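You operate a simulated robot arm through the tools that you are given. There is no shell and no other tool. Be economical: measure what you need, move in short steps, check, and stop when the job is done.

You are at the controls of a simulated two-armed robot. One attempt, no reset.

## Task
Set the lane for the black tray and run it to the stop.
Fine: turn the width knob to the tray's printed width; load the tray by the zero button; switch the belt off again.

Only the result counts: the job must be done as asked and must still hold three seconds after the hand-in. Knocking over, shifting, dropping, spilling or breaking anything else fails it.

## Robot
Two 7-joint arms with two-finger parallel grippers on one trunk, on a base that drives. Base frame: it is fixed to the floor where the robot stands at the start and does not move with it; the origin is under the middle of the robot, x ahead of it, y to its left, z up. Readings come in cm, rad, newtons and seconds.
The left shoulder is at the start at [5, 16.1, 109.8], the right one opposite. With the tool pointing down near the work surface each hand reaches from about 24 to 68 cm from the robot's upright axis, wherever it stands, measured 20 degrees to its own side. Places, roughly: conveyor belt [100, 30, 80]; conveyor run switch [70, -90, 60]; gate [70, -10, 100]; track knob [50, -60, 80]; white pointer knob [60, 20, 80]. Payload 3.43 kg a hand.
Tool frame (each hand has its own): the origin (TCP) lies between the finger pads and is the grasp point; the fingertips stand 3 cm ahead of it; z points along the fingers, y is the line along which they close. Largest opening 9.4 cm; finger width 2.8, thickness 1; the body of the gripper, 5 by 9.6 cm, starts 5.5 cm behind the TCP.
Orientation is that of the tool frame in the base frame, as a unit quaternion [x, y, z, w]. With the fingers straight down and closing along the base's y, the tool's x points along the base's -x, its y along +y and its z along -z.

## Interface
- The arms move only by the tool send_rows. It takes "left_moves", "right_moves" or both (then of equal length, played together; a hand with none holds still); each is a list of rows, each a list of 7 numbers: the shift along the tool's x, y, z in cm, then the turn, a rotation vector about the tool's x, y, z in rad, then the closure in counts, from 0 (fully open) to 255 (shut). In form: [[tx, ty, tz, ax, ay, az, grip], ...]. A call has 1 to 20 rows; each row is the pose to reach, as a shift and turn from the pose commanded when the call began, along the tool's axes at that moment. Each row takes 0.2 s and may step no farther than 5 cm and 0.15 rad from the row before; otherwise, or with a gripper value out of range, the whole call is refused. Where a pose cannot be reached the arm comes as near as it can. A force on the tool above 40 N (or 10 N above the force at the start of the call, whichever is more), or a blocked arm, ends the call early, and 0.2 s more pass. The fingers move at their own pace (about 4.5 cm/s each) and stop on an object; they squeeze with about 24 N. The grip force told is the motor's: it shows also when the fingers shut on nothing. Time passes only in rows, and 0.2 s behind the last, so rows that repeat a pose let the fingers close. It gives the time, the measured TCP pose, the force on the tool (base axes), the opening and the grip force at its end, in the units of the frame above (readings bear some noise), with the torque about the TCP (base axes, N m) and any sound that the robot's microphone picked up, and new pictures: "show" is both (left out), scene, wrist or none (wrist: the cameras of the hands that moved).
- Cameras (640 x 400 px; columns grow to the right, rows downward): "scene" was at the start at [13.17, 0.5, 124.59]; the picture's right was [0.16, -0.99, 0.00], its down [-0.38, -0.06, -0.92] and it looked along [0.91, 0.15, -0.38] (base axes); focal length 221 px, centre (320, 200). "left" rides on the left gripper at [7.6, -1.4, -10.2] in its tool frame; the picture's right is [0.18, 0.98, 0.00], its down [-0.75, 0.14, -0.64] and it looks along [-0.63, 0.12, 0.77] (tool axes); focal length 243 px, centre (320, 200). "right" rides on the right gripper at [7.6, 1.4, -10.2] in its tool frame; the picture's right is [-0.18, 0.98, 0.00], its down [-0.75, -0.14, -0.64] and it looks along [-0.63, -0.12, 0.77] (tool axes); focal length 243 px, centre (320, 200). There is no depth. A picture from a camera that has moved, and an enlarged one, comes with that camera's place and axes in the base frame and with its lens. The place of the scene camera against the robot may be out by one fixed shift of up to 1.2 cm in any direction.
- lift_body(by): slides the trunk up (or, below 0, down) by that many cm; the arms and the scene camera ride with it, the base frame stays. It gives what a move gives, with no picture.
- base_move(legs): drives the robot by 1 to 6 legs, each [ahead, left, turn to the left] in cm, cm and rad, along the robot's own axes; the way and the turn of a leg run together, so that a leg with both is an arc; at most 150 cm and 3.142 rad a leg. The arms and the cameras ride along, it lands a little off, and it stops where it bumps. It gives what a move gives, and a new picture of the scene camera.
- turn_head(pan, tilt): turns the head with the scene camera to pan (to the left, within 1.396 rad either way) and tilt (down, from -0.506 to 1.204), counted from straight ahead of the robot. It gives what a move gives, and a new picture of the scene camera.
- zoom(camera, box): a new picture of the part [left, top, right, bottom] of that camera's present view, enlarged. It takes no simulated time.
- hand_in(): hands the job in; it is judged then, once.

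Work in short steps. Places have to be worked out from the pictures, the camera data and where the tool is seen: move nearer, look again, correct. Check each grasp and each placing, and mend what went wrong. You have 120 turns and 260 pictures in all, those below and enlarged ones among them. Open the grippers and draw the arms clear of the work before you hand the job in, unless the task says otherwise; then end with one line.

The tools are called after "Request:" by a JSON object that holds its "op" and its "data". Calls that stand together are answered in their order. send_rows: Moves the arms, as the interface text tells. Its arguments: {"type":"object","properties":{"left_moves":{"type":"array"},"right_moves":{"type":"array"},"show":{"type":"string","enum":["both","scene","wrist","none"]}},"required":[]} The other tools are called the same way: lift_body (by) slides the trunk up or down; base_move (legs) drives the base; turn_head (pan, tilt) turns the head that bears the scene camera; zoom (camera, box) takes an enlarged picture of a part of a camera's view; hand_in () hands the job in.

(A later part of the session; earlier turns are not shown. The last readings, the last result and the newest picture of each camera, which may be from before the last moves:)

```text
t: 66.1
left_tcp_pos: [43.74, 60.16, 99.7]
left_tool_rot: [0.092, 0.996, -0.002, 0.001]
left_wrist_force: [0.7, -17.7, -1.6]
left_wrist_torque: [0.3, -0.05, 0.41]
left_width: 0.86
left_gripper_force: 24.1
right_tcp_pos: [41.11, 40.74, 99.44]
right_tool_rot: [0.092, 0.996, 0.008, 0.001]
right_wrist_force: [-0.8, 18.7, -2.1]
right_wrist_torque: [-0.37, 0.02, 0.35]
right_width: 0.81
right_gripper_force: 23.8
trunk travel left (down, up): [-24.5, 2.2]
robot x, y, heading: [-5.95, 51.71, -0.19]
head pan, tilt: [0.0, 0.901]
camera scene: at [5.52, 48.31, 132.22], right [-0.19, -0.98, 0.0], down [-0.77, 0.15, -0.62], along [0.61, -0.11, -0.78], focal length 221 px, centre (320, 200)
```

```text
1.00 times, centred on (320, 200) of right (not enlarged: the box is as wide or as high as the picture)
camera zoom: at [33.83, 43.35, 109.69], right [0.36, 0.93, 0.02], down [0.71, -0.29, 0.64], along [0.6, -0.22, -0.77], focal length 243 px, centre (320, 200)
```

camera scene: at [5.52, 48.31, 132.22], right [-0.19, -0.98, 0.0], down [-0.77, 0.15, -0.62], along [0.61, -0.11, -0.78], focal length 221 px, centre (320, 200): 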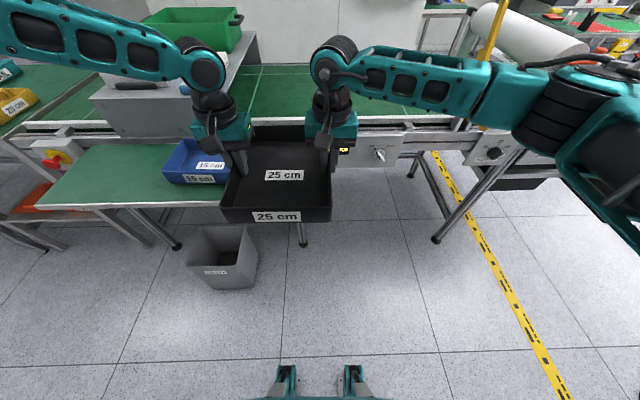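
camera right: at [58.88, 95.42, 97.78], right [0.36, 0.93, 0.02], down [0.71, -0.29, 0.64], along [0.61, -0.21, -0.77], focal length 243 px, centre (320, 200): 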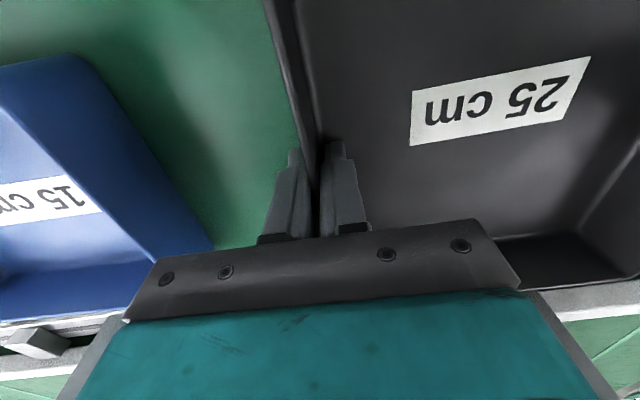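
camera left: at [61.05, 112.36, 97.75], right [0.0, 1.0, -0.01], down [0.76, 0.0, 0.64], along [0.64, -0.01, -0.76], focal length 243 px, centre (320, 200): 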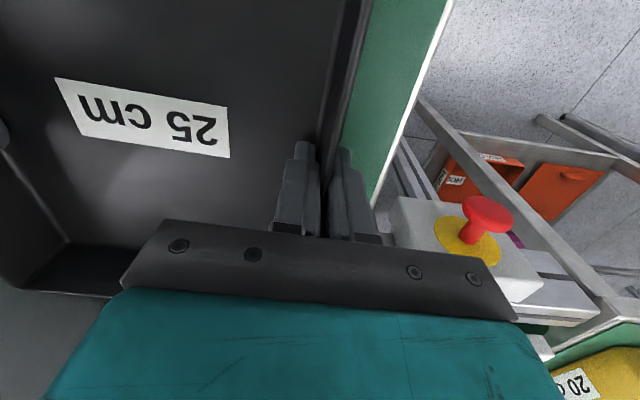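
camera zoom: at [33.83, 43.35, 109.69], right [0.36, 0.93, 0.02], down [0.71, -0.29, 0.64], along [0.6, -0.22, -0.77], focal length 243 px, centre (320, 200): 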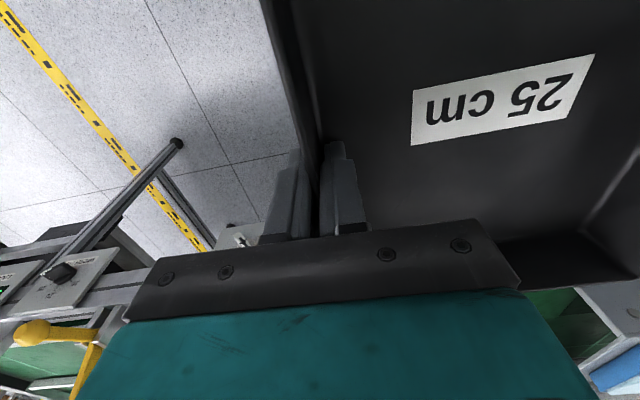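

Tray front is ~48 cm short of the rail's inner edge. I advance 30 cm first and then look down for base clearance.

Request:
{"op": "base_move", "data": {"legs": [[30, 0, 0]]}}

Request:
{"op": "turn_head", "data": {"pan": 0.0, "tilt": 1.2}}

```text
t: 68.1
left_tcp_pos: [73.32, 54.9, 99.58]
left_tool_rot: [0.091, 0.996, -0.003, 0.002]
left_wrist_force: [2.4, -2.1, -1.8]
left_wrist_torque: [0.21, -0.11, 0.33]
left_width: 0.83
left_gripper_force: 24.1
right_tcp_pos: [70.69, 35.38, 99.37]
right_tool_rot: [0.09, 0.996, 0.009, 0.002]
right_wrist_force: [-3.0, 2.5, -2.8]
right_wrist_torque: [-0.29, 0.08, 0.29]
right_width: 0.85
right_gripper_force: 24.1
trunk travel left (down, up): [-24.5, 2.2]
robot x, y, heading: [23.73, 45.91, -0.18]
head pan, tilt: [0.0, 0.901]
camera scene: at [35.12, 42.88, 132.21], right [-0.18, -0.98, 0.0], down [-0.77, 0.14, -0.62], along [0.61, -0.11, -0.78], focal length 221 px, centre (320, 200)
```

scene: 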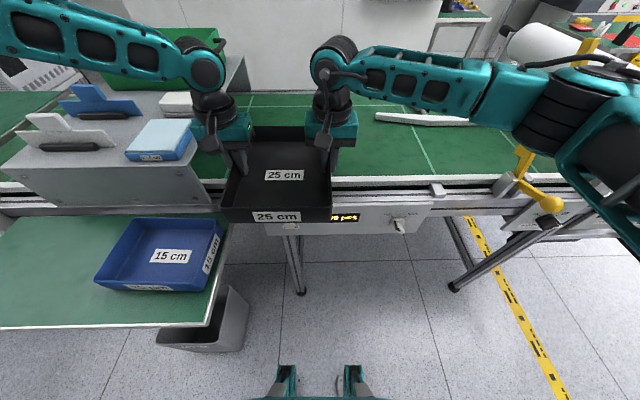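

```text
t: 68.9
left_tcp_pos: [73.13, 54.89, 99.5]
left_tool_rot: [0.09, 0.996, -0.002, 0.002]
left_wrist_force: [2.7, -2.1, -2.2]
left_wrist_torque: [0.3, 0.25, 0.25]
left_width: 0.84
left_gripper_force: 23.6
right_tcp_pos: [70.5, 35.5, 99.43]
right_tool_rot: [0.088, 0.996, 0.009, 0.002]
right_wrist_force: [-2.9, 1.1, -2.2]
right_wrist_torque: [-0.33, -0.28, 0.25]
right_width: 0.84
right_gripper_force: 24.3
trunk travel left (down, up): [-24.5, 2.2]
robot x, y, heading: [23.69, 45.75, -0.182]
head pan, tilt: [0.0, 1.201]
camera scene: at [33.14, 43.24, 130.24], right [-0.18, -0.98, 0.0], down [-0.92, 0.17, -0.36], along [0.36, -0.07, -0.93], focal length 221 px, centre (320, 200)
```

scene: 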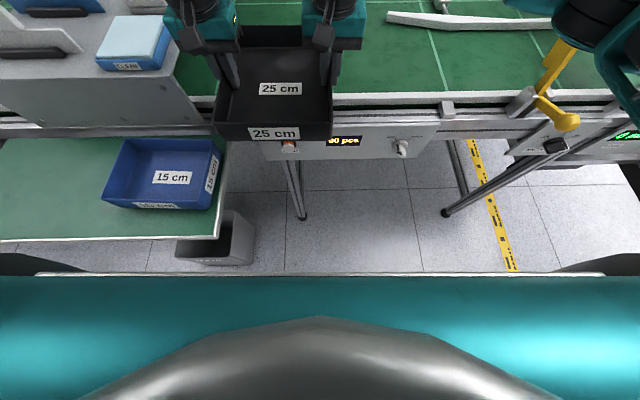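

Base front stays hidden within ~16 cm of the axis, so there is plenty of room. I zoom on rail and tray front for precise alignment.

Request:
{"op": "zoom", "data": {"camera": "scene", "box": [180, 60, 480, 180]}}

Request:
{"op": "zoom", "data": {"camera": "right", "box": [0, 0, 640, 400]}}

```text
2.13 times, centred on (330, 120) of scene
camera zoom: at [33.14, 43.24, 130.24], right [-0.18, -0.98, 0.0], down [-0.92, 0.17, -0.36], along [0.36, -0.07, -0.93], focal length 471 px, centre (299, 371)
```

zoom: 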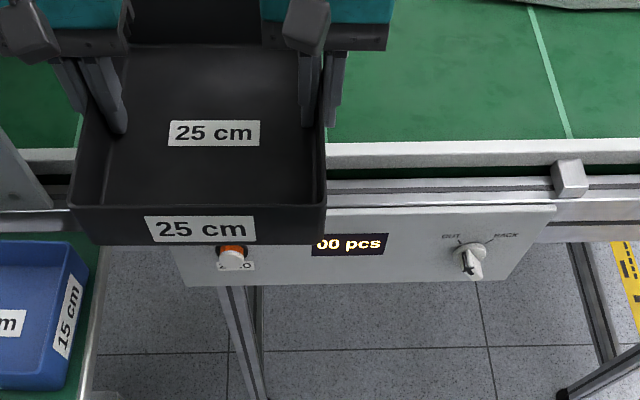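

```text
1.00 times, centred on (320, 200) of right (not enlarged: the box is as wide or as high as the picture)
camera zoom: at [63.37, 38.06, 109.67], right [0.36, 0.93, 0.02], down [0.71, -0.28, 0.64], along [0.6, -0.22, -0.77], focal length 243 px, centre (320, 200)
```

zoom: 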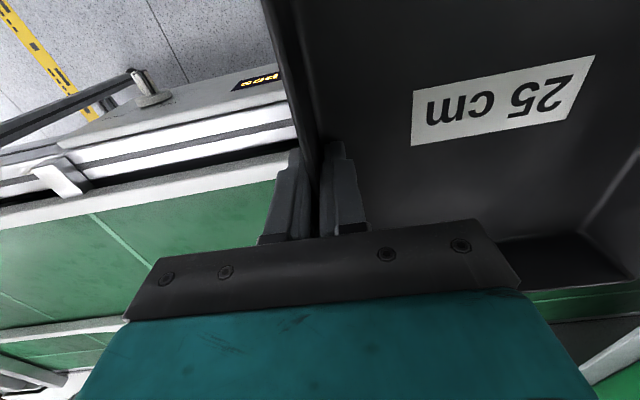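

Tray front is at U≈26, rail inner edge ≈45.8 (Z≈87.7); heading is ~0.02 rad off the rail. I advance 21 cm and turn left 0.02.

Request:
{"op": "base_move", "data": {"legs": [[15, 0, 0.02]]}}

Request:
{"op": "zoom", "data": {"camera": "scene", "box": [180, 60, 480, 180]}}

```text
t: 70.3
left_tcp_pos: [87.73, 53.08, 99.6]
left_tool_rot: [0.08, 0.997, -0.002, 0.001]
left_wrist_force: [2.7, -1.7, -2.2]
left_wrist_torque: [0.23, -0.14, 0.32]
left_width: 0.83
left_gripper_force: 24.0
right_tcp_pos: [85.53, 33.76, 99.35]
right_tool_rot: [0.08, 0.997, 0.009, 0.0]
right_wrist_force: [-2.2, 2.3, -2.8]
right_wrist_torque: [-0.29, 0.17, 0.27]
right_width: 0.84
right_gripper_force: 24.3
trunk travel left (down, up): [-24.5, 2.2]
robot x, y, heading: [38.21, 43.43, -0.163]
head pan, tilt: [0.0, 1.201]
camera scene: at [47.92, 40.86, 130.23], right [-0.16, -0.99, 0.0], down [-0.92, 0.15, -0.36], along [0.36, -0.06, -0.93], focal length 221 px, centre (320, 200)
```

scene: 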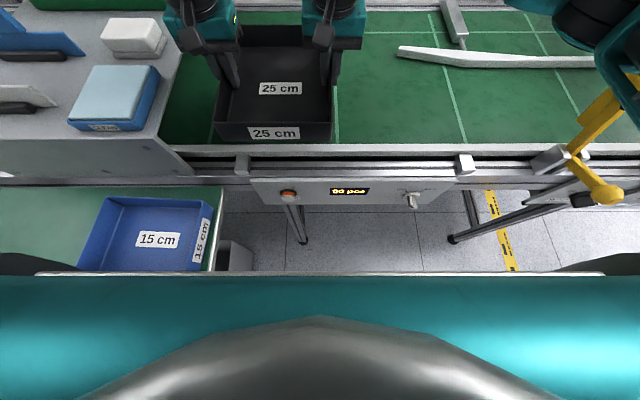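

```text
2.13 times, centred on (330, 120) of scene
camera zoom: at [47.92, 40.86, 130.23], right [-0.16, -0.99, 0.0], down [-0.92, 0.15, -0.36], along [0.36, -0.06, -0.93], focal length 471 px, centre (299, 371)
```

zoom: 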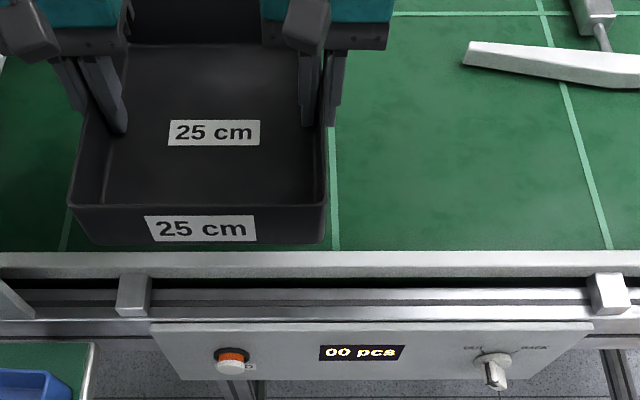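

Only ~5.5 cm more needed. The left forearm extends over the shelf, so I check its clearance to the shelf items before lowering.

Request:
{"op": "turn_head", "data": {"pan": 0.35, "tilt": 0.7}}

Request:
{"op": "zoom", "data": {"camera": "left", "box": [0, 0, 640, 400]}}

```text
t: 71.2
left_tcp_pos: [87.76, 53.29, 99.53]
left_tool_rot: [0.08, 0.997, -0.002, 0.001]
left_wrist_force: [2.5, -0.9, -1.5]
left_wrist_torque: [0.29, 0.17, 0.25]
left_width: 0.83
left_gripper_force: 23.8
right_tcp_pos: [85.44, 33.82, 99.27]
right_tool_rot: [0.079, 0.997, 0.009, 0.0]
right_wrist_force: [-2.7, 0.9, -1.8]
right_wrist_torque: [-0.31, -0.2, 0.21]
right_width: 0.86
right_gripper_force: 23.7
trunk travel left (down, up): [-24.5, 2.2]
robot x, y, heading: [38.19, 43.15, -0.165]
head pan, tilt: [0.351, 0.7]
camera scene: at [50.68, 43.36, 133.83], right [0.19, -0.98, 0.0], down [-0.63, -0.12, -0.76], along [0.75, 0.14, -0.64], focal length 221 px, centre (320, 200)
```

scene: 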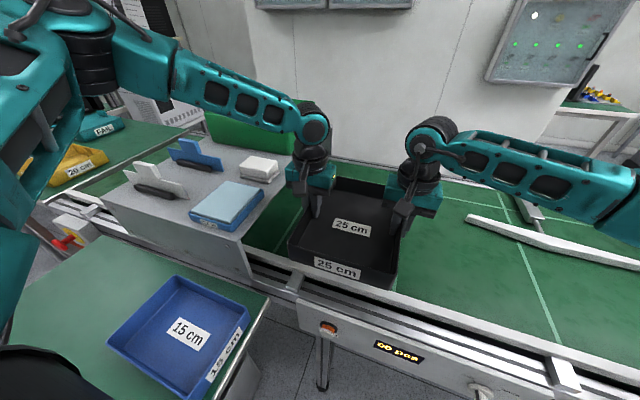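

```text
1.00 times, centred on (320, 200) of left (not enlarged: the box is as wide or as high as the picture)
camera zoom: at [79.86, 53.15, 109.77], right [-0.02, 1.0, 0.0], down [0.76, 0.02, 0.64], along [0.64, 0.01, -0.76], focal length 243 px, centre (320, 200)
```

zoom: 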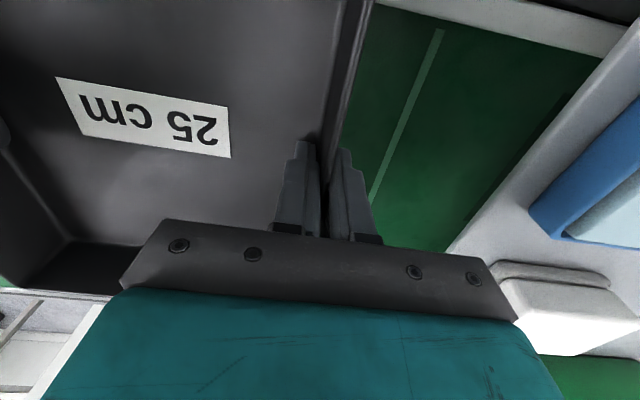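

Wrist joint is at z≈118 and shelf items top out ~104, green bin further back. I shift 4 cm right and 5.6 cm ahead for more margin, then lower partly.

Request:
{"op": "base_move", "data": {"legs": [[0, -4, 0], [5.7, 0, 0]]}}

Request:
{"op": "lift_body", "data": {"by": -4}}

Request:
{"op": "turn_head", "data": {"pan": 0.3, "tilt": 0.8}}

```text
t: 72.8
left_tcp_pos: [88.91, 49.1, 99.51]
left_tool_rot: [0.078, 0.997, -0.002, 0.002]
left_wrist_force: [0.8, -2.1, -1.1]
left_wrist_torque: [0.33, -0.02, 0.1]
left_width: 0.84
left_gripper_force: 23.6
right_tcp_pos: [86.73, 29.66, 99.24]
right_tool_rot: [0.077, 0.997, 0.01, 0.001]
right_wrist_force: [-0.8, 1.0, -1.6]
right_wrist_torque: [-0.33, -0.02, 0.0]
right_width: 0.85
right_gripper_force: 24.4
trunk travel left (down, up): [-24.5, 2.2]
robot x, y, heading: [39.08, 39.09, -0.156]
head pan, tilt: [0.351, 0.7]
stopped in leg 2: the robot was blocked; the commanded pose is now the measured one
camera scene: at [51.83, 39.08, 133.85], right [0.19, -0.98, 0.0], down [-0.63, -0.12, -0.77], along [0.75, 0.15, -0.64], focal length 221 px, centre (320, 200)
```

scene: 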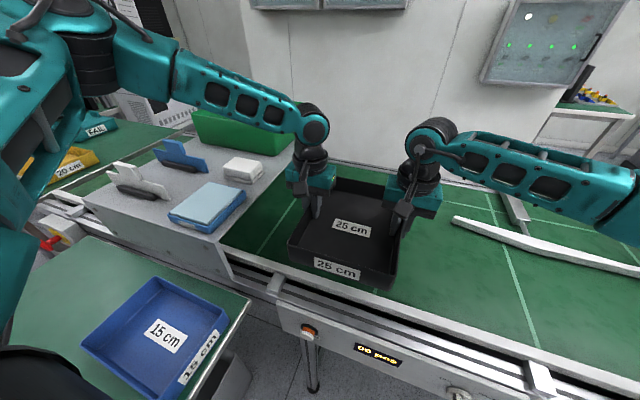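

```text
t: 73.7
left_tcp_pos: [88.99, 49.06, 95.54]
left_tool_rot: [0.079, 0.997, -0.002, 0.002]
left_wrist_force: [1.6, -1.3, -2.9]
left_wrist_torque: [0.33, 0.01, 0.14]
left_width: 0.85
left_gripper_force: 24.8
right_tcp_pos: [86.84, 29.68, 95.33]
right_tool_rot: [0.078, 0.997, 0.009, 0.0]
right_wrist_force: [-0.9, -0.1, -1.8]
right_wrist_torque: [-0.34, -0.08, 0.14]
right_width: 0.83
right_gripper_force: 24.4
trunk travel left (down, up): [-20.5, 6.2]
robot x, y, heading: [39.16, 39.28, -0.16]
head pan, tilt: [0.351, 0.7]
```

```text
t: 74.3
left_tcp_pos: [89.03, 49.18, 95.42]
left_tool_rot: [0.078, 0.997, -0.002, 0.001]
left_wrist_force: [0.6, -1.8, -1.8]
left_wrist_torque: [0.33, 0.01, 0.15]
left_width: 0.85
left_gripper_force: 24.1
right_tcp_pos: [86.77, 29.57, 95.36]
right_tool_rot: [0.078, 0.997, 0.009, 0.001]
right_wrist_force: [-0.9, 2.1, -2.2]
right_wrist_torque: [-0.35, -0.02, 0.08]
right_width: 0.85
right_gripper_force: 23.4
trunk travel left (down, up): [-20.5, 6.2]
robot x, y, heading: [39.5, 39.27, -0.161]
head pan, tilt: [0.3, 0.799]
camera scene: at [51.6, 38.58, 129.01], right [0.14, -0.99, 0.0], down [-0.71, -0.1, -0.7], along [0.69, 0.1, -0.72], focal length 221 px, centre (320, 200)
```

scene: 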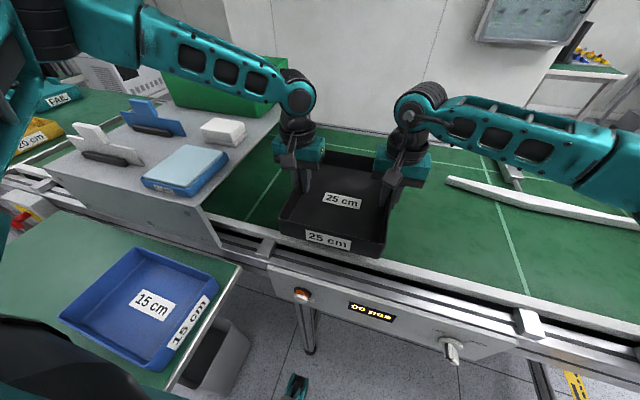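

The base was blocked ~3.4 cm short, so I finish the reach with both arms together in small steps.

Request:
{"op": "send_rows", "data": {"left_moves": [[-0.5, 0, 0, 0, 0, 0, 255], [-1, 0, 0, 0, 0, 0, 255], [-1.5, 0, 0, 0, 0, 0, 255], [-2, 0, 0, 0, 0, 0, 255]], "right_moves": [[-0.5, 0, 0, 0, 0, 0, 255], [-1, 0, 0, 0, 0, 0, 255], [-1.5, 0, 0, 0, 0, 0, 255], [-2, 0, 0, 0, 0, 0, 255]], "show": "none"}}

```text
t: 75.3
left_tcp_pos: [90.37, 49.42, 96.05]
left_tool_rot: [0.082, 0.997, -0.007, 0.004]
left_wrist_force: [3.1, -33.6, -6.1]
left_wrist_torque: [0.62, 0.14, 0.57]
left_width: 0.96
left_gripper_force: 23.8
left hand out of reach, approached as far as the arm can: row 2, 3, 4
right_tcp_pos: [88.58, 29.92, 95.5]
right_tool_rot: [0.073, 0.997, 0.014, 0.0]
right_wrist_force: [-1.6, 34.1, 1.9]
right_wrist_torque: [-0.08, -0.29, 0.52]
right_width: 0.87
right_gripper_force: 23.8
trunk travel left (down, up): [-20.5, 6.2]
robot x, y, heading: [39.57, 39.0, -0.156]
head pan, tilt: [0.3, 0.799]
```

The left arm is at its limit at this relative height. I equalise both hands, then raise the arms relative to the trunk (more reach when higher) and will lower the trunk instead.

Request:
{"op": "send_rows", "data": {"left_moves": [[0.7, 0, 0, 0, 0, 0, 255], [0.7, 0, -1.5, 0, 0, 0, 255], [0.7, 0, -3, 0, 0, 0, 255], [0.7, 0, -4.5, 0, 0, 0, 255], [0.7, 0, -6, 0, 0, 0, 255], [0.7, 0, -7.5, 0, 0, 0, 255], [0.7, 0, -9, 0, 0, 0, 255], [0.7, 0, -9, 0, 0, 0, 255]], "right_moves": [[0.7, 0, 0, 0, 0, 0, 255], [0.7, 0, -1.5, 0, 0, 0, 255], [0.7, 0, -3, 0, 0, 0, 255], [0.7, 0, -4.5, 0, 0, 0, 255], [0.7, 0, -6, 0, 0, 0, 255], [0.7, 0, -7.5, 0, 0, 0, 255], [0.7, 0, -9, 0, 0, 0, 255], [0.7, 0, -9, 0, 0, 0, 255]], "show": "scene"}}

```text
t: 77.1
left_tcp_pos: [89.58, 49.48, 105.24]
left_tool_rot: [0.079, 0.997, -0.009, 0.005]
left_wrist_force: [1.6, -42.7, -7.2]
left_wrist_torque: [0.69, 0.09, 0.56]
left_width: 0.99
left_gripper_force: 23.9
right_tcp_pos: [87.95, 29.91, 104.38]
right_tool_rot: [0.072, 0.997, 0.016, 0.001]
right_wrist_force: [-1.7, 43.2, 3.1]
right_wrist_torque: [-0.12, -0.23, 0.52]
right_width: 0.87
right_gripper_force: 23.7
trunk travel left (down, up): [-20.5, 6.2]
robot x, y, heading: [39.6, 39.05, -0.161]
head pan, tilt: [0.3, 0.799]
camera scene: at [51.61, 38.57, 129.0], right [0.14, -0.99, 0.0], down [-0.71, -0.1, -0.7], along [0.69, 0.1, -0.72], focal length 221 px, centre (320, 200)
```

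scene: 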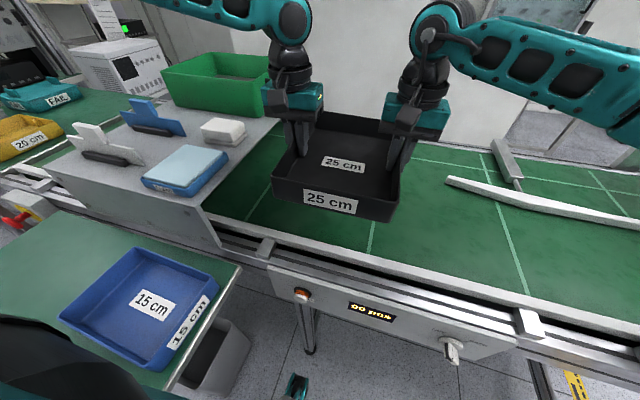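

There is internal tension and slight tilt from the earlier clipping; I relax the left hand (inward, down 0.8, ahead 0.6).

Request:
{"op": "send_rows", "data": {"left_moves": [[-0.3, -0.4, 0.4, 0, 0, 0, 255], [-0.6, -0.8, 0.8, 0, 0, 0, 255], [-0.6, -0.8, 0.8, 0, 0, 0, 255]], "show": "none"}}

```text
t: 77.9
left_tcp_pos: [90.15, 49.01, 104.37]
left_tool_rot: [0.079, 0.997, -0.004, 0.003]
left_wrist_force: [-0.3, -23.7, -0.8]
left_wrist_torque: [0.15, -0.64, 0.3]
left_width: 0.87
left_gripper_force: 24.2
right_tcp_pos: [87.93, 29.41, 104.37]
right_tool_rot: [0.078, 0.997, 0.009, 0.001]
right_wrist_force: [0.0, 23.5, -2.9]
right_wrist_torque: [-0.48, 0.64, 0.16]
right_width: 0.87
right_gripper_force: 23.9
trunk travel left (down, up): [-20.5, 6.2]
robot x, y, heading: [39.81, 39.34, -0.157]
head pan, tilt: [0.3, 0.799]
```

Level again. Now advance both by 2.3 cm.

Request:
{"op": "send_rows", "data": {"left_moves": [[-0.8, -0.2, 0, 0, 0, 0, 255], [-1.6, -0.3, 0, 0, 0, 0, 255], [-2.3, -0.3, 0, 0, 0, 0, 255], [-2.3, -0.3, 0, 0, 0, 0, 255]], "right_moves": [[-0.8, 0.1, 0, 0, 0, 0, 255], [-1.6, 0.2, 0, 0, 0, 0, 255], [-2.3, 0.2, 0, 0, 0, 0, 255], [-2.3, 0.2, 0, 0, 0, 0, 255]], "show": "none"}}

Request:
{"op": "turn_head", "data": {"pan": 0.0, "tilt": 1.2}}

Request:
{"op": "zoom", "data": {"camera": "scene", "box": [160, 60, 460, 240]}}

```text
t: 78.9
left_tcp_pos: [92.3, 48.37, 104.34]
left_tool_rot: [0.076, 0.997, -0.001, 0.002]
left_wrist_force: [5.3, -0.1, -0.1]
left_wrist_torque: [-0.14, -0.66, 0.54]
left_width: 0.85
left_gripper_force: 24.0
right_tcp_pos: [90.41, 28.93, 104.34]
right_tool_rot: [0.08, 0.997, 0.007, 0.001]
right_wrist_force: [-5.5, 0.7, -4.1]
right_wrist_torque: [-0.21, 0.7, 0.48]
right_width: 0.85
right_gripper_force: 24.0
trunk travel left (down, up): [-20.5, 6.2]
robot x, y, heading: [39.59, 39.5, -0.158]
head pan, tilt: [0.3, 0.799]
```

```text
t: 79.8
left_tcp_pos: [92.33, 48.52, 104.31]
left_tool_rot: [0.077, 0.997, 0.0, 0.002]
left_wrist_force: [6.5, 12.6, 0.9]
left_wrist_torque: [-0.18, -0.31, 0.53]
left_width: 0.84
left_gripper_force: 23.8
right_tcp_pos: [90.41, 28.9, 104.31]
right_tool_rot: [0.079, 0.997, 0.007, 0.0]
right_wrist_force: [-6.3, -12.9, -3.8]
right_wrist_torque: [-0.27, 0.31, 0.55]
right_width: 0.88
right_gripper_force: 23.9
trunk travel left (down, up): [-20.5, 6.2]
robot x, y, heading: [39.67, 39.31, -0.159]
head pan, tilt: [0.0, 1.201]
camera scene: at [49.14, 36.56, 126.24], right [-0.16, -0.99, 0.0], down [-0.92, 0.15, -0.36], along [0.36, -0.06, -0.93], focal length 221 px, centre (320, 200)
```

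scene: 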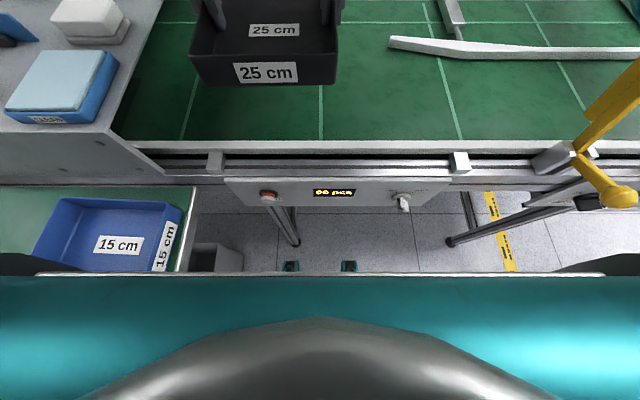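

```text
2.13 times, centred on (310, 150) of scene
camera zoom: at [49.14, 36.56, 126.24], right [-0.16, -0.99, 0.0], down [-0.92, 0.15, -0.36], along [0.36, -0.06, -0.93], focal length 471 px, centre (341, 307)
```

zoom: 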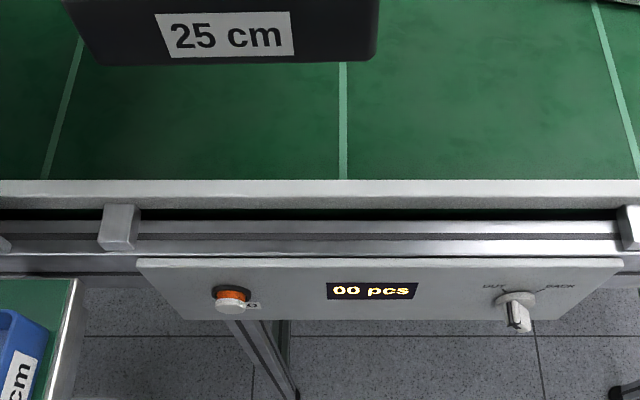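

Tray front is 1–2 cm inside the rail's inner edge, centred at the zero button. I lower the trunk 7 cm and check the left forearm clearance.

Request:
{"op": "lift_body", "data": {"by": -7}}

Request:
{"op": "turn_head", "data": {"pan": 0.5, "tilt": 0.7}}

```text
t: 80.9
left_tcp_pos: [92.2, 48.46, 97.19]
left_tool_rot: [0.078, 0.997, -0.001, 0.001]
left_wrist_force: [7.3, 23.3, -0.4]
left_wrist_torque: [-0.16, 0.51, 0.46]
left_width: 0.84
left_gripper_force: 23.7
right_tcp_pos: [90.47, 28.9, 97.4]
right_tool_rot: [0.079, 0.997, 0.007, 0.0]
right_wrist_force: [-7.2, -23.7, -4.0]
right_wrist_torque: [-0.24, -0.55, 0.51]
right_width: 0.88
right_gripper_force: 24.1
trunk travel left (down, up): [-13.5, 13.2]
robot x, y, heading: [39.81, 39.07, -0.155]
head pan, tilt: [0.0, 1.201]
```

```text
t: 81.8
left_tcp_pos: [92.18, 48.57, 97.35]
left_tool_rot: [0.077, 0.997, 0.0, 0.002]
left_wrist_force: [7.0, 24.3, -0.4]
left_wrist_torque: [-0.18, 0.46, 0.47]
left_width: 0.84
left_gripper_force: 24.3
right_tcp_pos: [90.28, 29.01, 97.37]
right_tool_rot: [0.079, 0.997, 0.007, 0.0]
right_wrist_force: [-7.0, -25.5, -3.4]
right_wrist_torque: [-0.2, -0.44, 0.47]
right_width: 0.87
right_gripper_force: 24.1
trunk travel left (down, up): [-13.5, 13.2]
robot x, y, heading: [39.52, 39.02, -0.158]
head pan, tilt: [0.499, 0.7]
camera scene: at [51.62, 40.26, 122.83], right [0.33, -0.94, 0.0], down [-0.61, -0.21, -0.76], along [0.72, 0.25, -0.64], focal length 221 px, centre (320, 200)
```

scene: 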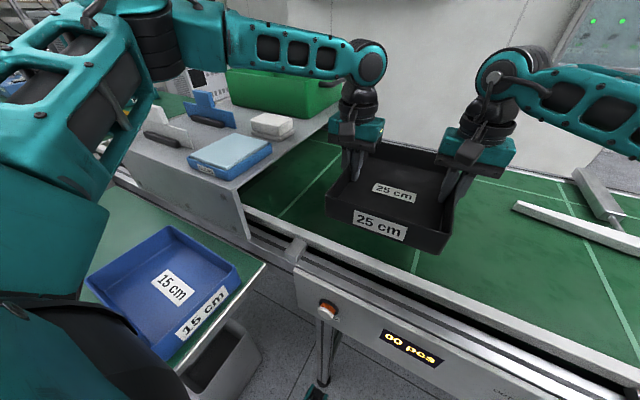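

Forearm is ~115 at its bottom; shelf items near it top out ~103, so there is room. I lower 4 more and look.

Request:
{"op": "lift_body", "data": {"by": -4}}

Request:
{"op": "turn_head", "data": {"pan": 0.15, "tilt": 0.9}}

Request:
{"op": "zoom", "data": {"camera": "scene", "box": [180, 60, 460, 240]}}

```text
t: 82.6
left_tcp_pos: [92.28, 48.35, 93.17]
left_tool_rot: [0.077, 0.997, -0.001, 0.002]
left_wrist_force: [6.5, 24.1, -0.1]
left_wrist_torque: [-0.23, 0.26, 0.48]
left_width: 0.84
left_gripper_force: 24.1
right_tcp_pos: [90.19, 28.85, 93.34]
right_tool_rot: [0.08, 0.997, 0.007, 0.0]
right_wrist_force: [-7.2, -24.7, -3.0]
right_wrist_torque: [-0.19, -0.26, 0.43]
right_width: 0.89
right_gripper_force: 24.2
trunk travel left (down, up): [-9.5, 17.2]
robot x, y, heading: [39.45, 38.98, -0.161]
head pan, tilt: [0.499, 0.7]
```

```text
t: 83.5
left_tcp_pos: [92.32, 48.37, 93.2]
left_tool_rot: [0.078, 0.997, -0.001, 0.001]
left_wrist_force: [7.4, 24.2, -0.7]
left_wrist_torque: [-0.21, 0.1, 0.45]
left_width: 0.88
left_gripper_force: 24.1
right_tcp_pos: [90.39, 28.85, 93.22]
right_tool_rot: [0.08, 0.997, 0.007, -0.001]
right_wrist_force: [-7.2, -24.8, -3.7]
right_wrist_torque: [-0.16, -0.11, 0.47]
right_width: 0.87
right_gripper_force: 24.0
trunk travel left (down, up): [-9.5, 17.2]
robot x, y, heading: [39.84, 38.92, -0.158]
head pan, tilt: [0.15, 0.901]
camera scene: at [51.16, 37.38, 117.22], right [-0.01, -1.0, 0.0], down [-0.78, 0.01, -0.62], along [0.62, -0.01, -0.78], focal length 221 px, centre (320, 200)
```

scene: 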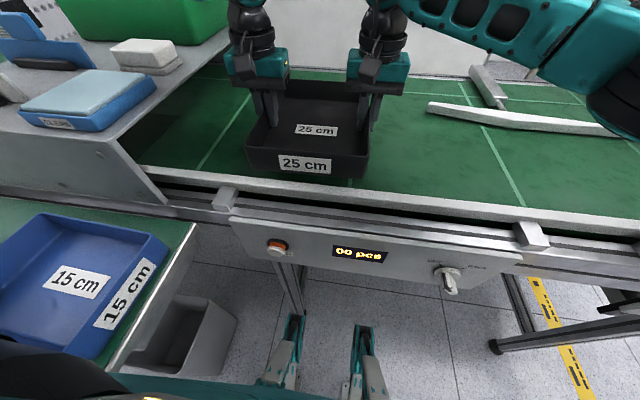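

```text
2.22 times, centred on (320, 150) of scene
camera zoom: at [51.16, 37.38, 117.22], right [-0.01, -1.0, 0.0], down [-0.78, 0.01, -0.62], along [0.62, -0.01, -0.78], focal length 491 px, centre (320, 311)
```

zoom: 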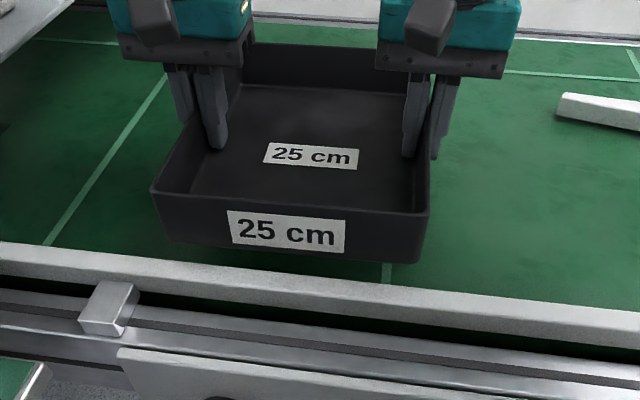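

Tray front sits ~0.7–1 cm inside the rail. I lower further in small steps watching force.

Request:
{"op": "lift_body", "data": {"by": -1.5}}

Request:
{"op": "lift_body", "data": {"by": -1.0}}

```text
t: 84.1
left_tcp_pos: [92.35, 48.42, 91.73]
left_tool_rot: [0.078, 0.997, 0.0, 0.002]
left_wrist_force: [7.0, 24.2, -0.1]
left_wrist_torque: [-0.21, 0.07, 0.42]
left_width: 0.82
left_gripper_force: 24.3
right_tcp_pos: [90.33, 28.94, 91.74]
right_tool_rot: [0.081, 0.997, 0.008, 0.0]
right_wrist_force: [-7.8, -25.0, -3.2]
right_wrist_torque: [-0.15, -0.08, 0.45]
right_width: 0.86
right_gripper_force: 24.4
trunk travel left (down, up): [-8.0, 18.7]
robot x, y, heading: [39.45, 38.9, -0.156]
head pan, tilt: [0.15, 0.901]
```

```text
t: 84.7
left_tcp_pos: [92.35, 48.39, 90.72]
left_tool_rot: [0.077, 0.997, 0.0, 0.002]
left_wrist_force: [7.4, 24.5, 0.3]
left_wrist_torque: [-0.22, 0.05, 0.45]
left_width: 0.85
left_gripper_force: 24.1
right_tcp_pos: [90.29, 28.9, 90.92]
right_tool_rot: [0.08, 0.997, 0.007, -0.001]
right_wrist_force: [-6.6, -24.3, -3.6]
right_wrist_torque: [-0.16, -0.09, 0.44]
right_width: 0.87
right_gripper_force: 24.2
trunk travel left (down, up): [-7.0, 19.7]
robot x, y, heading: [39.59, 38.91, -0.162]
head pan, tilt: [0.15, 0.901]
```

Still no contact (tray bottom ≈86). Continue in small steps.

Request:
{"op": "lift_body", "data": {"by": -0.8}}

Request:
{"op": "lift_body", "data": {"by": -0.7}}

Request:
{"op": "zoom", "data": {"camera": "scene", "box": [180, 60, 460, 240]}}

```text
t: 85.2
left_tcp_pos: [92.32, 48.45, 89.99]
left_tool_rot: [0.077, 0.997, 0.0, 0.002]
left_wrist_force: [7.3, 24.0, 0.1]
left_wrist_torque: [-0.21, 0.0, 0.43]
left_width: 0.83
left_gripper_force: 24.2
right_tcp_pos: [90.29, 28.97, 89.95]
right_tool_rot: [0.078, 0.997, 0.007, 0.0]
right_wrist_force: [-6.5, -25.6, -4.4]
right_wrist_torque: [-0.14, -0.02, 0.42]
right_width: 0.86
right_gripper_force: 24.0
trunk travel left (down, up): [-6.2, 20.5]
robot x, y, heading: [39.58, 39.01, -0.159]
head pan, tilt: [0.15, 0.901]
```

```text
t: 85.8
left_tcp_pos: [92.41, 48.31, 89.55]
left_tool_rot: [0.078, 0.997, 0.0, 0.004]
left_wrist_force: [7.7, 25.8, 13.1]
left_wrist_torque: [-0.1, 0.19, 0.44]
left_width: 0.84
left_gripper_force: 23.9
right_tcp_pos: [90.44, 28.96, 89.45]
right_tool_rot: [0.079, 0.997, 0.008, 0.001]
right_wrist_force: [-1.7, -25.4, 5.8]
right_wrist_torque: [-0.06, 0.54, 0.47]
right_width: 0.87
right_gripper_force: 23.7
trunk travel left (down, up): [-5.5, 21.2]
robot x, y, heading: [39.75, 39.01, -0.16]
head pan, tilt: [0.15, 0.901]
```

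```text
2.22 times, centred on (320, 150) of scene
camera zoom: at [51.05, 37.37, 113.27], right [-0.01, -1.0, 0.0], down [-0.78, 0.01, -0.62], along [0.62, -0.01, -0.78], focal length 491 px, centre (320, 311)
```

zoom: 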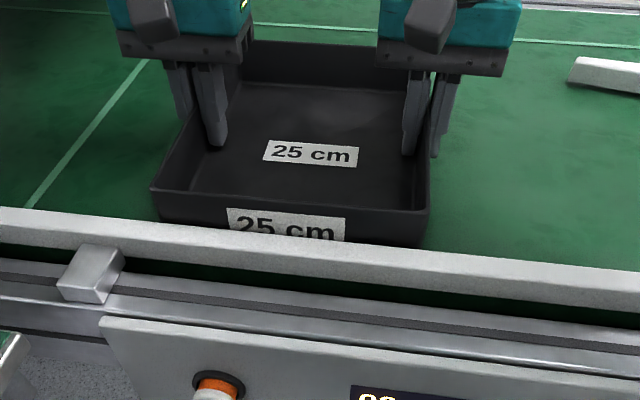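

Tray has touched down on the belt. I slide it ~1 cm toward the rail and then open the fingers.

Request:
{"op": "send_rows", "data": {"left_moves": [[0.5, 0.1, 0, 0, 0, 0, 255], [1.0, 0.2, 0, 0, 0, 0, 255], [1.0, 0.2, 0, 0, 0, 0, 255], [1.0, 0.2, 0, 0, 0, 0, 150], [1.0, 0.2, 0, 0, 0, 0, 110], [1.0, 0.2, 0, 0, 0, 0, 110]], "right_moves": [[0.5, -0.1, 0, 0, 0, 0, 255], [1.0, -0.2, 0, 0, 0, 0, 255], [1.0, -0.2, 0, 0, 0, 0, 255], [1.0, -0.2, 0, 0, 0, 0, 150], [1.0, -0.2, 0, 0, 0, 0, 110], [1.0, -0.2, 0, 0, 0, 0, 110]]}}

```text
t: 87.2
left_tcp_pos: [90.99, 48.81, 89.48]
left_tool_rot: [0.078, 0.997, -0.002, 0.003]
left_wrist_force: [-1.3, 10.9, 24.2]
left_wrist_torque: [-0.22, 0.46, -0.22]
left_width: 4.75
left_gripper_force: 0.0
right_tcp_pos: [89.1, 29.17, 89.46]
right_tool_rot: [0.077, 0.997, 0.01, 0.002]
right_wrist_force: [-1.6, -3.0, 10.9]
right_wrist_torque: [0.22, 0.05, 0.1]
right_width: 5.19
right_gripper_force: 0.1
trunk travel left (down, up): [-5.5, 21.2]
robot x, y, heading: [39.57, 38.94, -0.161]
head pan, tilt: [0.15, 0.901]
camera scene: at [50.88, 37.43, 113.26], right [-0.01, -1.0, 0.0], down [-0.78, 0.01, -0.62], along [0.62, -0.01, -0.78], focal length 221 px, centre (320, 200)
camera right: at [81.75, 31.61, 99.74], right [0.33, 0.94, 0.02], down [0.72, -0.27, 0.64], along [0.61, -0.2, -0.77], focal length 243 px, centre (320, 200)
camera left: at [83.17, 48.58, 99.65], right [-0.03, 1.0, 0.0], down [0.76, 0.02, 0.65], along [0.65, 0.01, -0.76], focal length 243 px, centre (320, 200)
```

scene: 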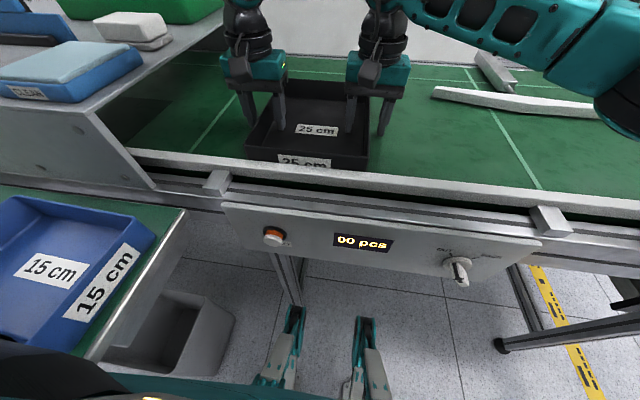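
right: 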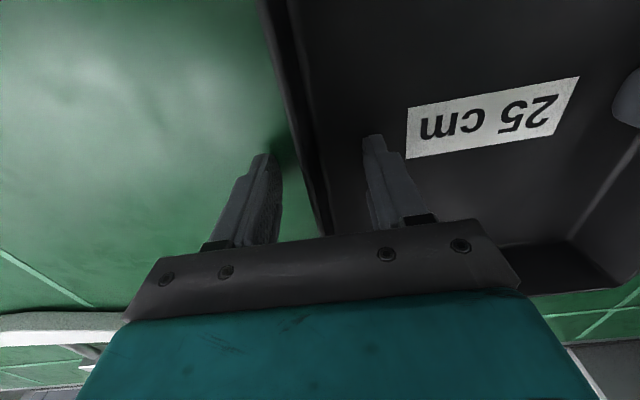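
left: 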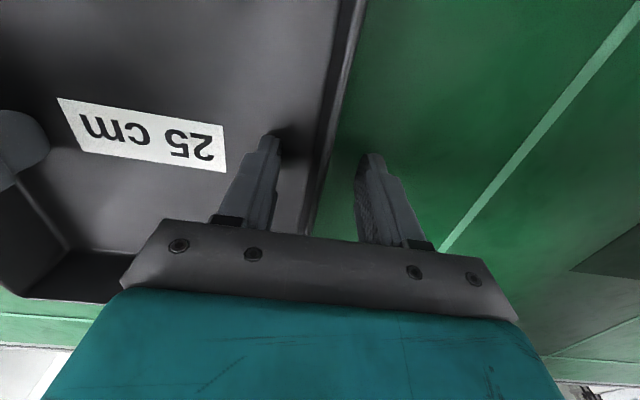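

Released. I raise both hands straight up.

Request:
{"op": "send_rows", "data": {"left_moves": [[0, 0, -2, 0, 0, 0, 110], [0, 0, -4, 0, 0, 0, 110], [0, 0, -6, 0, 0, 0, 110], [0, 0, -8, 0, 0, 0, 110]], "right_moves": [[0, 0, -2, 0, 0, 0, 110], [0, 0, -4, 0, 0, 0, 110], [0, 0, -6, 0, 0, 0, 110], [0, 0, -8, 0, 0, 0, 110]], "show": "none"}}

Request:
{"op": "lift_body", "data": {"by": 8}}

Request:
{"op": "turn_head", "data": {"pan": 0.0, "tilt": 1.0}}

Request:
{"op": "zoom", "data": {"camera": "scene", "box": [160, 60, 480, 240]}}

```text
t: 88.2
left_tcp_pos: [91.24, 48.61, 97.31]
left_tool_rot: [0.079, 0.997, -0.001, 0.001]
left_wrist_force: [-0.1, -0.4, 0.6]
left_wrist_torque: [-0.01, 0.01, -0.03]
left_width: 5.34
left_gripper_force: 0.0
right_tcp_pos: [89.18, 29.0, 97.31]
right_tool_rot: [0.078, 0.997, 0.009, 0.001]
right_wrist_force: [-0.7, 0.1, -0.1]
right_wrist_torque: [-0.01, 0.0, 0.04]
right_width: 5.36
right_gripper_force: 0.1
trunk travel left (down, up): [-5.5, 21.2]
robot x, y, heading: [39.19, 38.76, -0.158]
head pan, tilt: [0.15, 0.901]
```

```text
t: 89.4
left_tcp_pos: [91.3, 48.76, 105.23]
left_tool_rot: [0.078, 0.997, -0.002, 0.002]
left_wrist_force: [0.1, -0.3, -0.3]
left_wrist_torque: [-0.01, -0.02, 0.03]
left_width: 5.36
left_gripper_force: 0.0
right_tcp_pos: [89.46, 28.85, 105.27]
right_tool_rot: [0.078, 0.997, 0.008, 0.0]
right_wrist_force: [0.0, -0.5, -0.3]
right_wrist_torque: [0.0, -0.01, 0.01]
right_width: 5.36
right_gripper_force: 0.1
trunk travel left (down, up): [-13.5, 13.2]
robot x, y, heading: [39.55, 39.72, -0.158]
head pan, tilt: [0.15, 0.901]
```

```text
t: 90.1
left_tcp_pos: [91.22, 48.58, 105.35]
left_tool_rot: [0.078, 0.997, -0.002, 0.002]
left_wrist_force: [0.1, -0.5, 0.4]
left_wrist_torque: [0.02, 0.0, -0.04]
left_width: 5.35
left_gripper_force: 0.0
right_tcp_pos: [89.25, 29.16, 105.34]
right_tool_rot: [0.079, 0.997, 0.009, 0.0]
right_wrist_force: [-0.7, 0.6, -0.5]
right_wrist_torque: [-0.01, 0.0, 0.01]
right_width: 5.34
right_gripper_force: 0.1
trunk travel left (down, up): [-13.5, 13.2]
robot x, y, heading: [39.32, 38.89, -0.161]
head pan, tilt: [0.0, 1.0]
camera scene: at [50.46, 36.34, 120.5], right [-0.16, -0.99, 0.0], down [-0.83, 0.13, -0.54], along [0.53, -0.09, -0.84], focal length 221 px, centre (320, 200)
```

scene: 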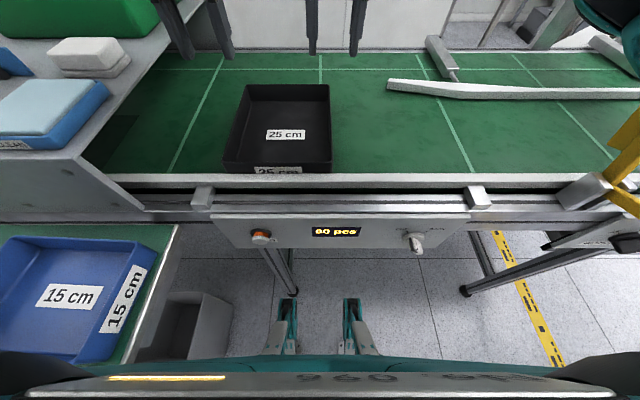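

```text
2.00 times, centred on (320, 150) of scene
camera zoom: at [50.46, 36.34, 120.5], right [-0.16, -0.99, 0.0], down [-0.83, 0.13, -0.54], along [0.53, -0.09, -0.84], focal length 442 px, centre (320, 300)
```

zoom: 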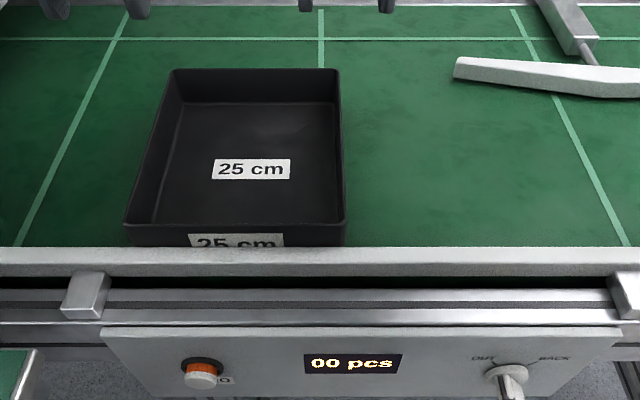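

The tray sits squared against the near rail by the zero button. Now I back off with hands high and drive right to the run-switch pad.

Request:
{"op": "base_move", "data": {"legs": [[-40, 0, 0], [0, -90, 0]]}}

Request:
{"op": "turn_head", "data": {"pan": -0.35, "tilt": 0.75}}

```text
t: 100.4
left_tcp_pos: [37.03, -33.17, 105.29]
left_tool_rot: [0.077, 0.997, -0.002, 0.002]
left_wrist_force: [-0.1, -0.8, -0.6]
left_wrist_torque: [0.02, -0.01, 0.0]
left_width: 5.35
left_gripper_force: 0.0
right_tcp_pos: [35.16, -52.81, 105.41]
right_tool_rot: [0.077, 0.997, 0.008, 0.001]
right_wrist_force: [0.3, -1.1, 0.2]
right_wrist_torque: [0.0, -0.03, 0.0]
right_width: 5.33
right_gripper_force: 0.1
trunk travel left (down, up): [-13.5, 13.2]
robot x, y, heading: [-14.61, -43.05, -0.156]
head pan, tilt: [0.0, 1.0]
camera scene: at [-3.72, -45.48, 120.5], right [-0.16, -0.99, 0.0], down [-0.83, 0.13, -0.54], along [0.53, -0.09, -0.84], focal length 221 px, centre (320, 200)
```

scene: 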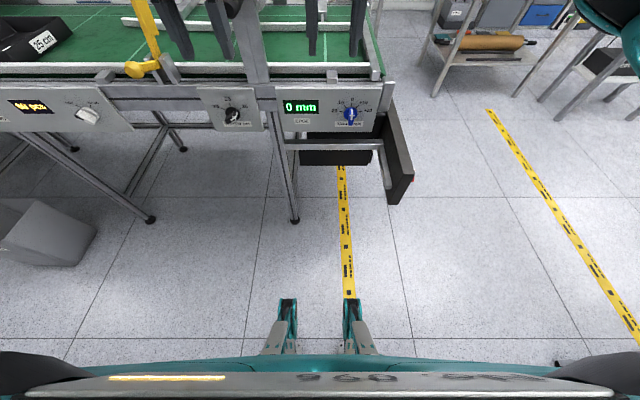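

```text
t: 101.2
left_tcp_pos: [36.99, -33.08, 105.34]
left_tool_rot: [0.077, 0.997, -0.002, 0.002]
left_wrist_force: [-0.2, 0.4, 0.0]
left_wrist_torque: [0.01, 0.0, 0.0]
left_width: 5.37
left_gripper_force: 0.1
right_tcp_pos: [35.11, -52.82, 105.41]
right_tool_rot: [0.078, 0.997, 0.009, 0.0]
right_wrist_force: [-0.2, 0.2, 0.3]
right_wrist_torque: [-0.01, 0.03, -0.01]
right_width: 5.34
right_gripper_force: 0.0
trunk travel left (down, up): [-13.5, 13.2]
robot x, y, heading: [-14.48, -42.99, -0.162]
head pan, tilt: [-0.351, 0.75]
camera scene: at [-3.36, -48.41, 122.41], right [-0.49, -0.87, 0.0], down [-0.6, 0.33, -0.73], along [0.64, -0.36, -0.68], focal length 221 px, centre (320, 200)
```

scene: 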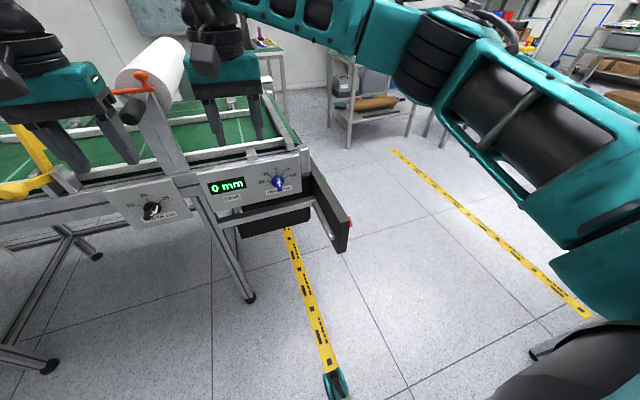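

Something red shows on the far side of the black plate: it's a shield with the switch behind it. I drive further right to look at its far face.

Request:
{"op": "base_move", "data": {"legs": [[0, -80, 0]]}}

Request:
{"op": "turn_head", "data": {"pan": 0.5, "tilt": 0.75}}

Request:
{"op": "zoom", "data": {"camera": "scene", "box": [200, 60, 440, 240]}}

```text
t: 104.8
left_tcp_pos: [32.61, -62.79, 105.4]
left_tool_rot: [0.083, 0.997, -0.003, 0.002]
left_wrist_force: [0.0, 1.3, -0.4]
left_wrist_torque: [-0.04, 0.02, 0.0]
left_width: 5.34
left_gripper_force: 0.2
right_tcp_pos: [30.69, -82.47, 105.19]
right_tool_rot: [0.083, 0.996, 0.009, 0.0]
right_wrist_force: [-0.4, -0.1, 0.1]
right_wrist_torque: [-0.01, -0.03, -0.02]
right_width: 5.34
right_gripper_force: 0.1
trunk travel left (down, up): [-13.5, 13.2]
robot x, y, heading: [-19.12, -71.95, -0.162]
head pan, tilt: [-0.351, 0.75]
stopped in leg 1: the robot was blocked; the commanded pose is now the measured one
camera scene: at [-7.89, -77.69, 122.41], right [-0.49, -0.87, 0.0], down [-0.59, 0.34, -0.73], along [0.64, -0.36, -0.68], focal length 221 px, centre (320, 200)
```

scene: 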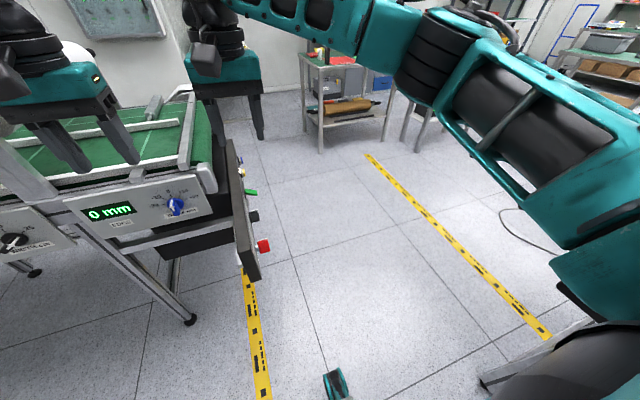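

```text
t: 106.0
left_tcp_pos: [32.48, -62.92, 105.53]
left_tool_rot: [0.081, 0.997, -0.002, 0.002]
left_wrist_force: [0.2, -0.2, -0.7]
left_wrist_torque: [0.01, -0.02, -0.04]
left_width: 5.35
left_gripper_force: 0.1
right_tcp_pos: [30.64, -82.46, 105.31]
right_tool_rot: [0.082, 0.997, 0.009, 0.001]
right_wrist_force: [-0.2, -0.2, 0.0]
right_wrist_torque: [0.03, 0.05, 0.0]
right_width: 5.34
right_gripper_force: 0.1
trunk travel left (down, up): [-13.5, 13.2]
robot x, y, heading: [-19.16, -71.87, -0.165]
head pan, tilt: [0.499, 0.75]
camera scene: at [-7.28, -70.94, 122.41], right [0.33, -0.94, 0.0], down [-0.64, -0.22, -0.73], along [0.69, 0.24, -0.68], focal length 221 px, centre (320, 200)
```

scene: 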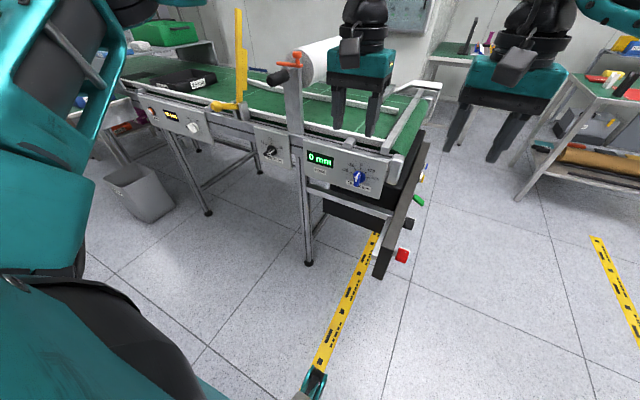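

```text
2.22 times, centred on (320, 150) of scene
camera zoom: at [-7.28, -70.94, 122.41], right [0.33, -0.94, 0.0], down [-0.64, -0.22, -0.73], along [0.69, 0.24, -0.68], focal length 491 px, centre (320, 311)
```

zoom: 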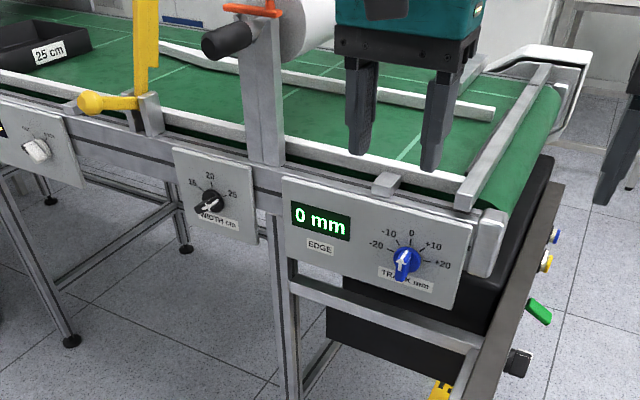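

The plate's far face carries several controls (blue, yellow, green, black, red). The drive was blocked on the right; I look there.

Request:
{"op": "turn_head", "data": {"pan": -1.35, "tilt": 0.7}}

```text
t: 107.8
left_tcp_pos: [32.72, -62.82, 105.38]
left_tool_rot: [0.083, 0.997, -0.002, 0.003]
left_wrist_force: [0.6, -0.5, -0.5]
left_wrist_torque: [0.03, 0.04, -0.02]
left_width: 5.35
left_gripper_force: 0.0
right_tcp_pos: [30.48, -82.6, 105.32]
right_tool_rot: [0.083, 0.996, 0.009, 0.0]
right_wrist_force: [-1.1, -0.7, -0.4]
right_wrist_torque: [0.0, -0.02, 0.01]
right_width: 5.34
right_gripper_force: 0.1
trunk travel left (down, up): [-13.5, 13.2]
robot x, y, heading: [-18.98, -71.98, -0.165]
head pan, tilt: [-1.349, 0.7]
camera scene: at [-14.62, -82.14, 122.84], right [-1.0, -0.06, 0.0], down [-0.04, 0.64, -0.76], along [0.04, -0.76, -0.64], focal length 221 px, centre (320, 200)
```

scene: 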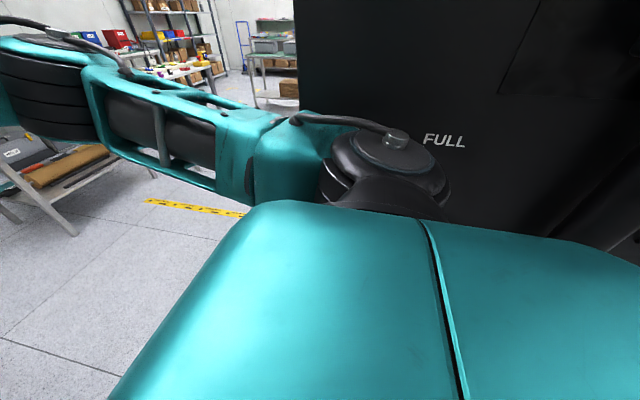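

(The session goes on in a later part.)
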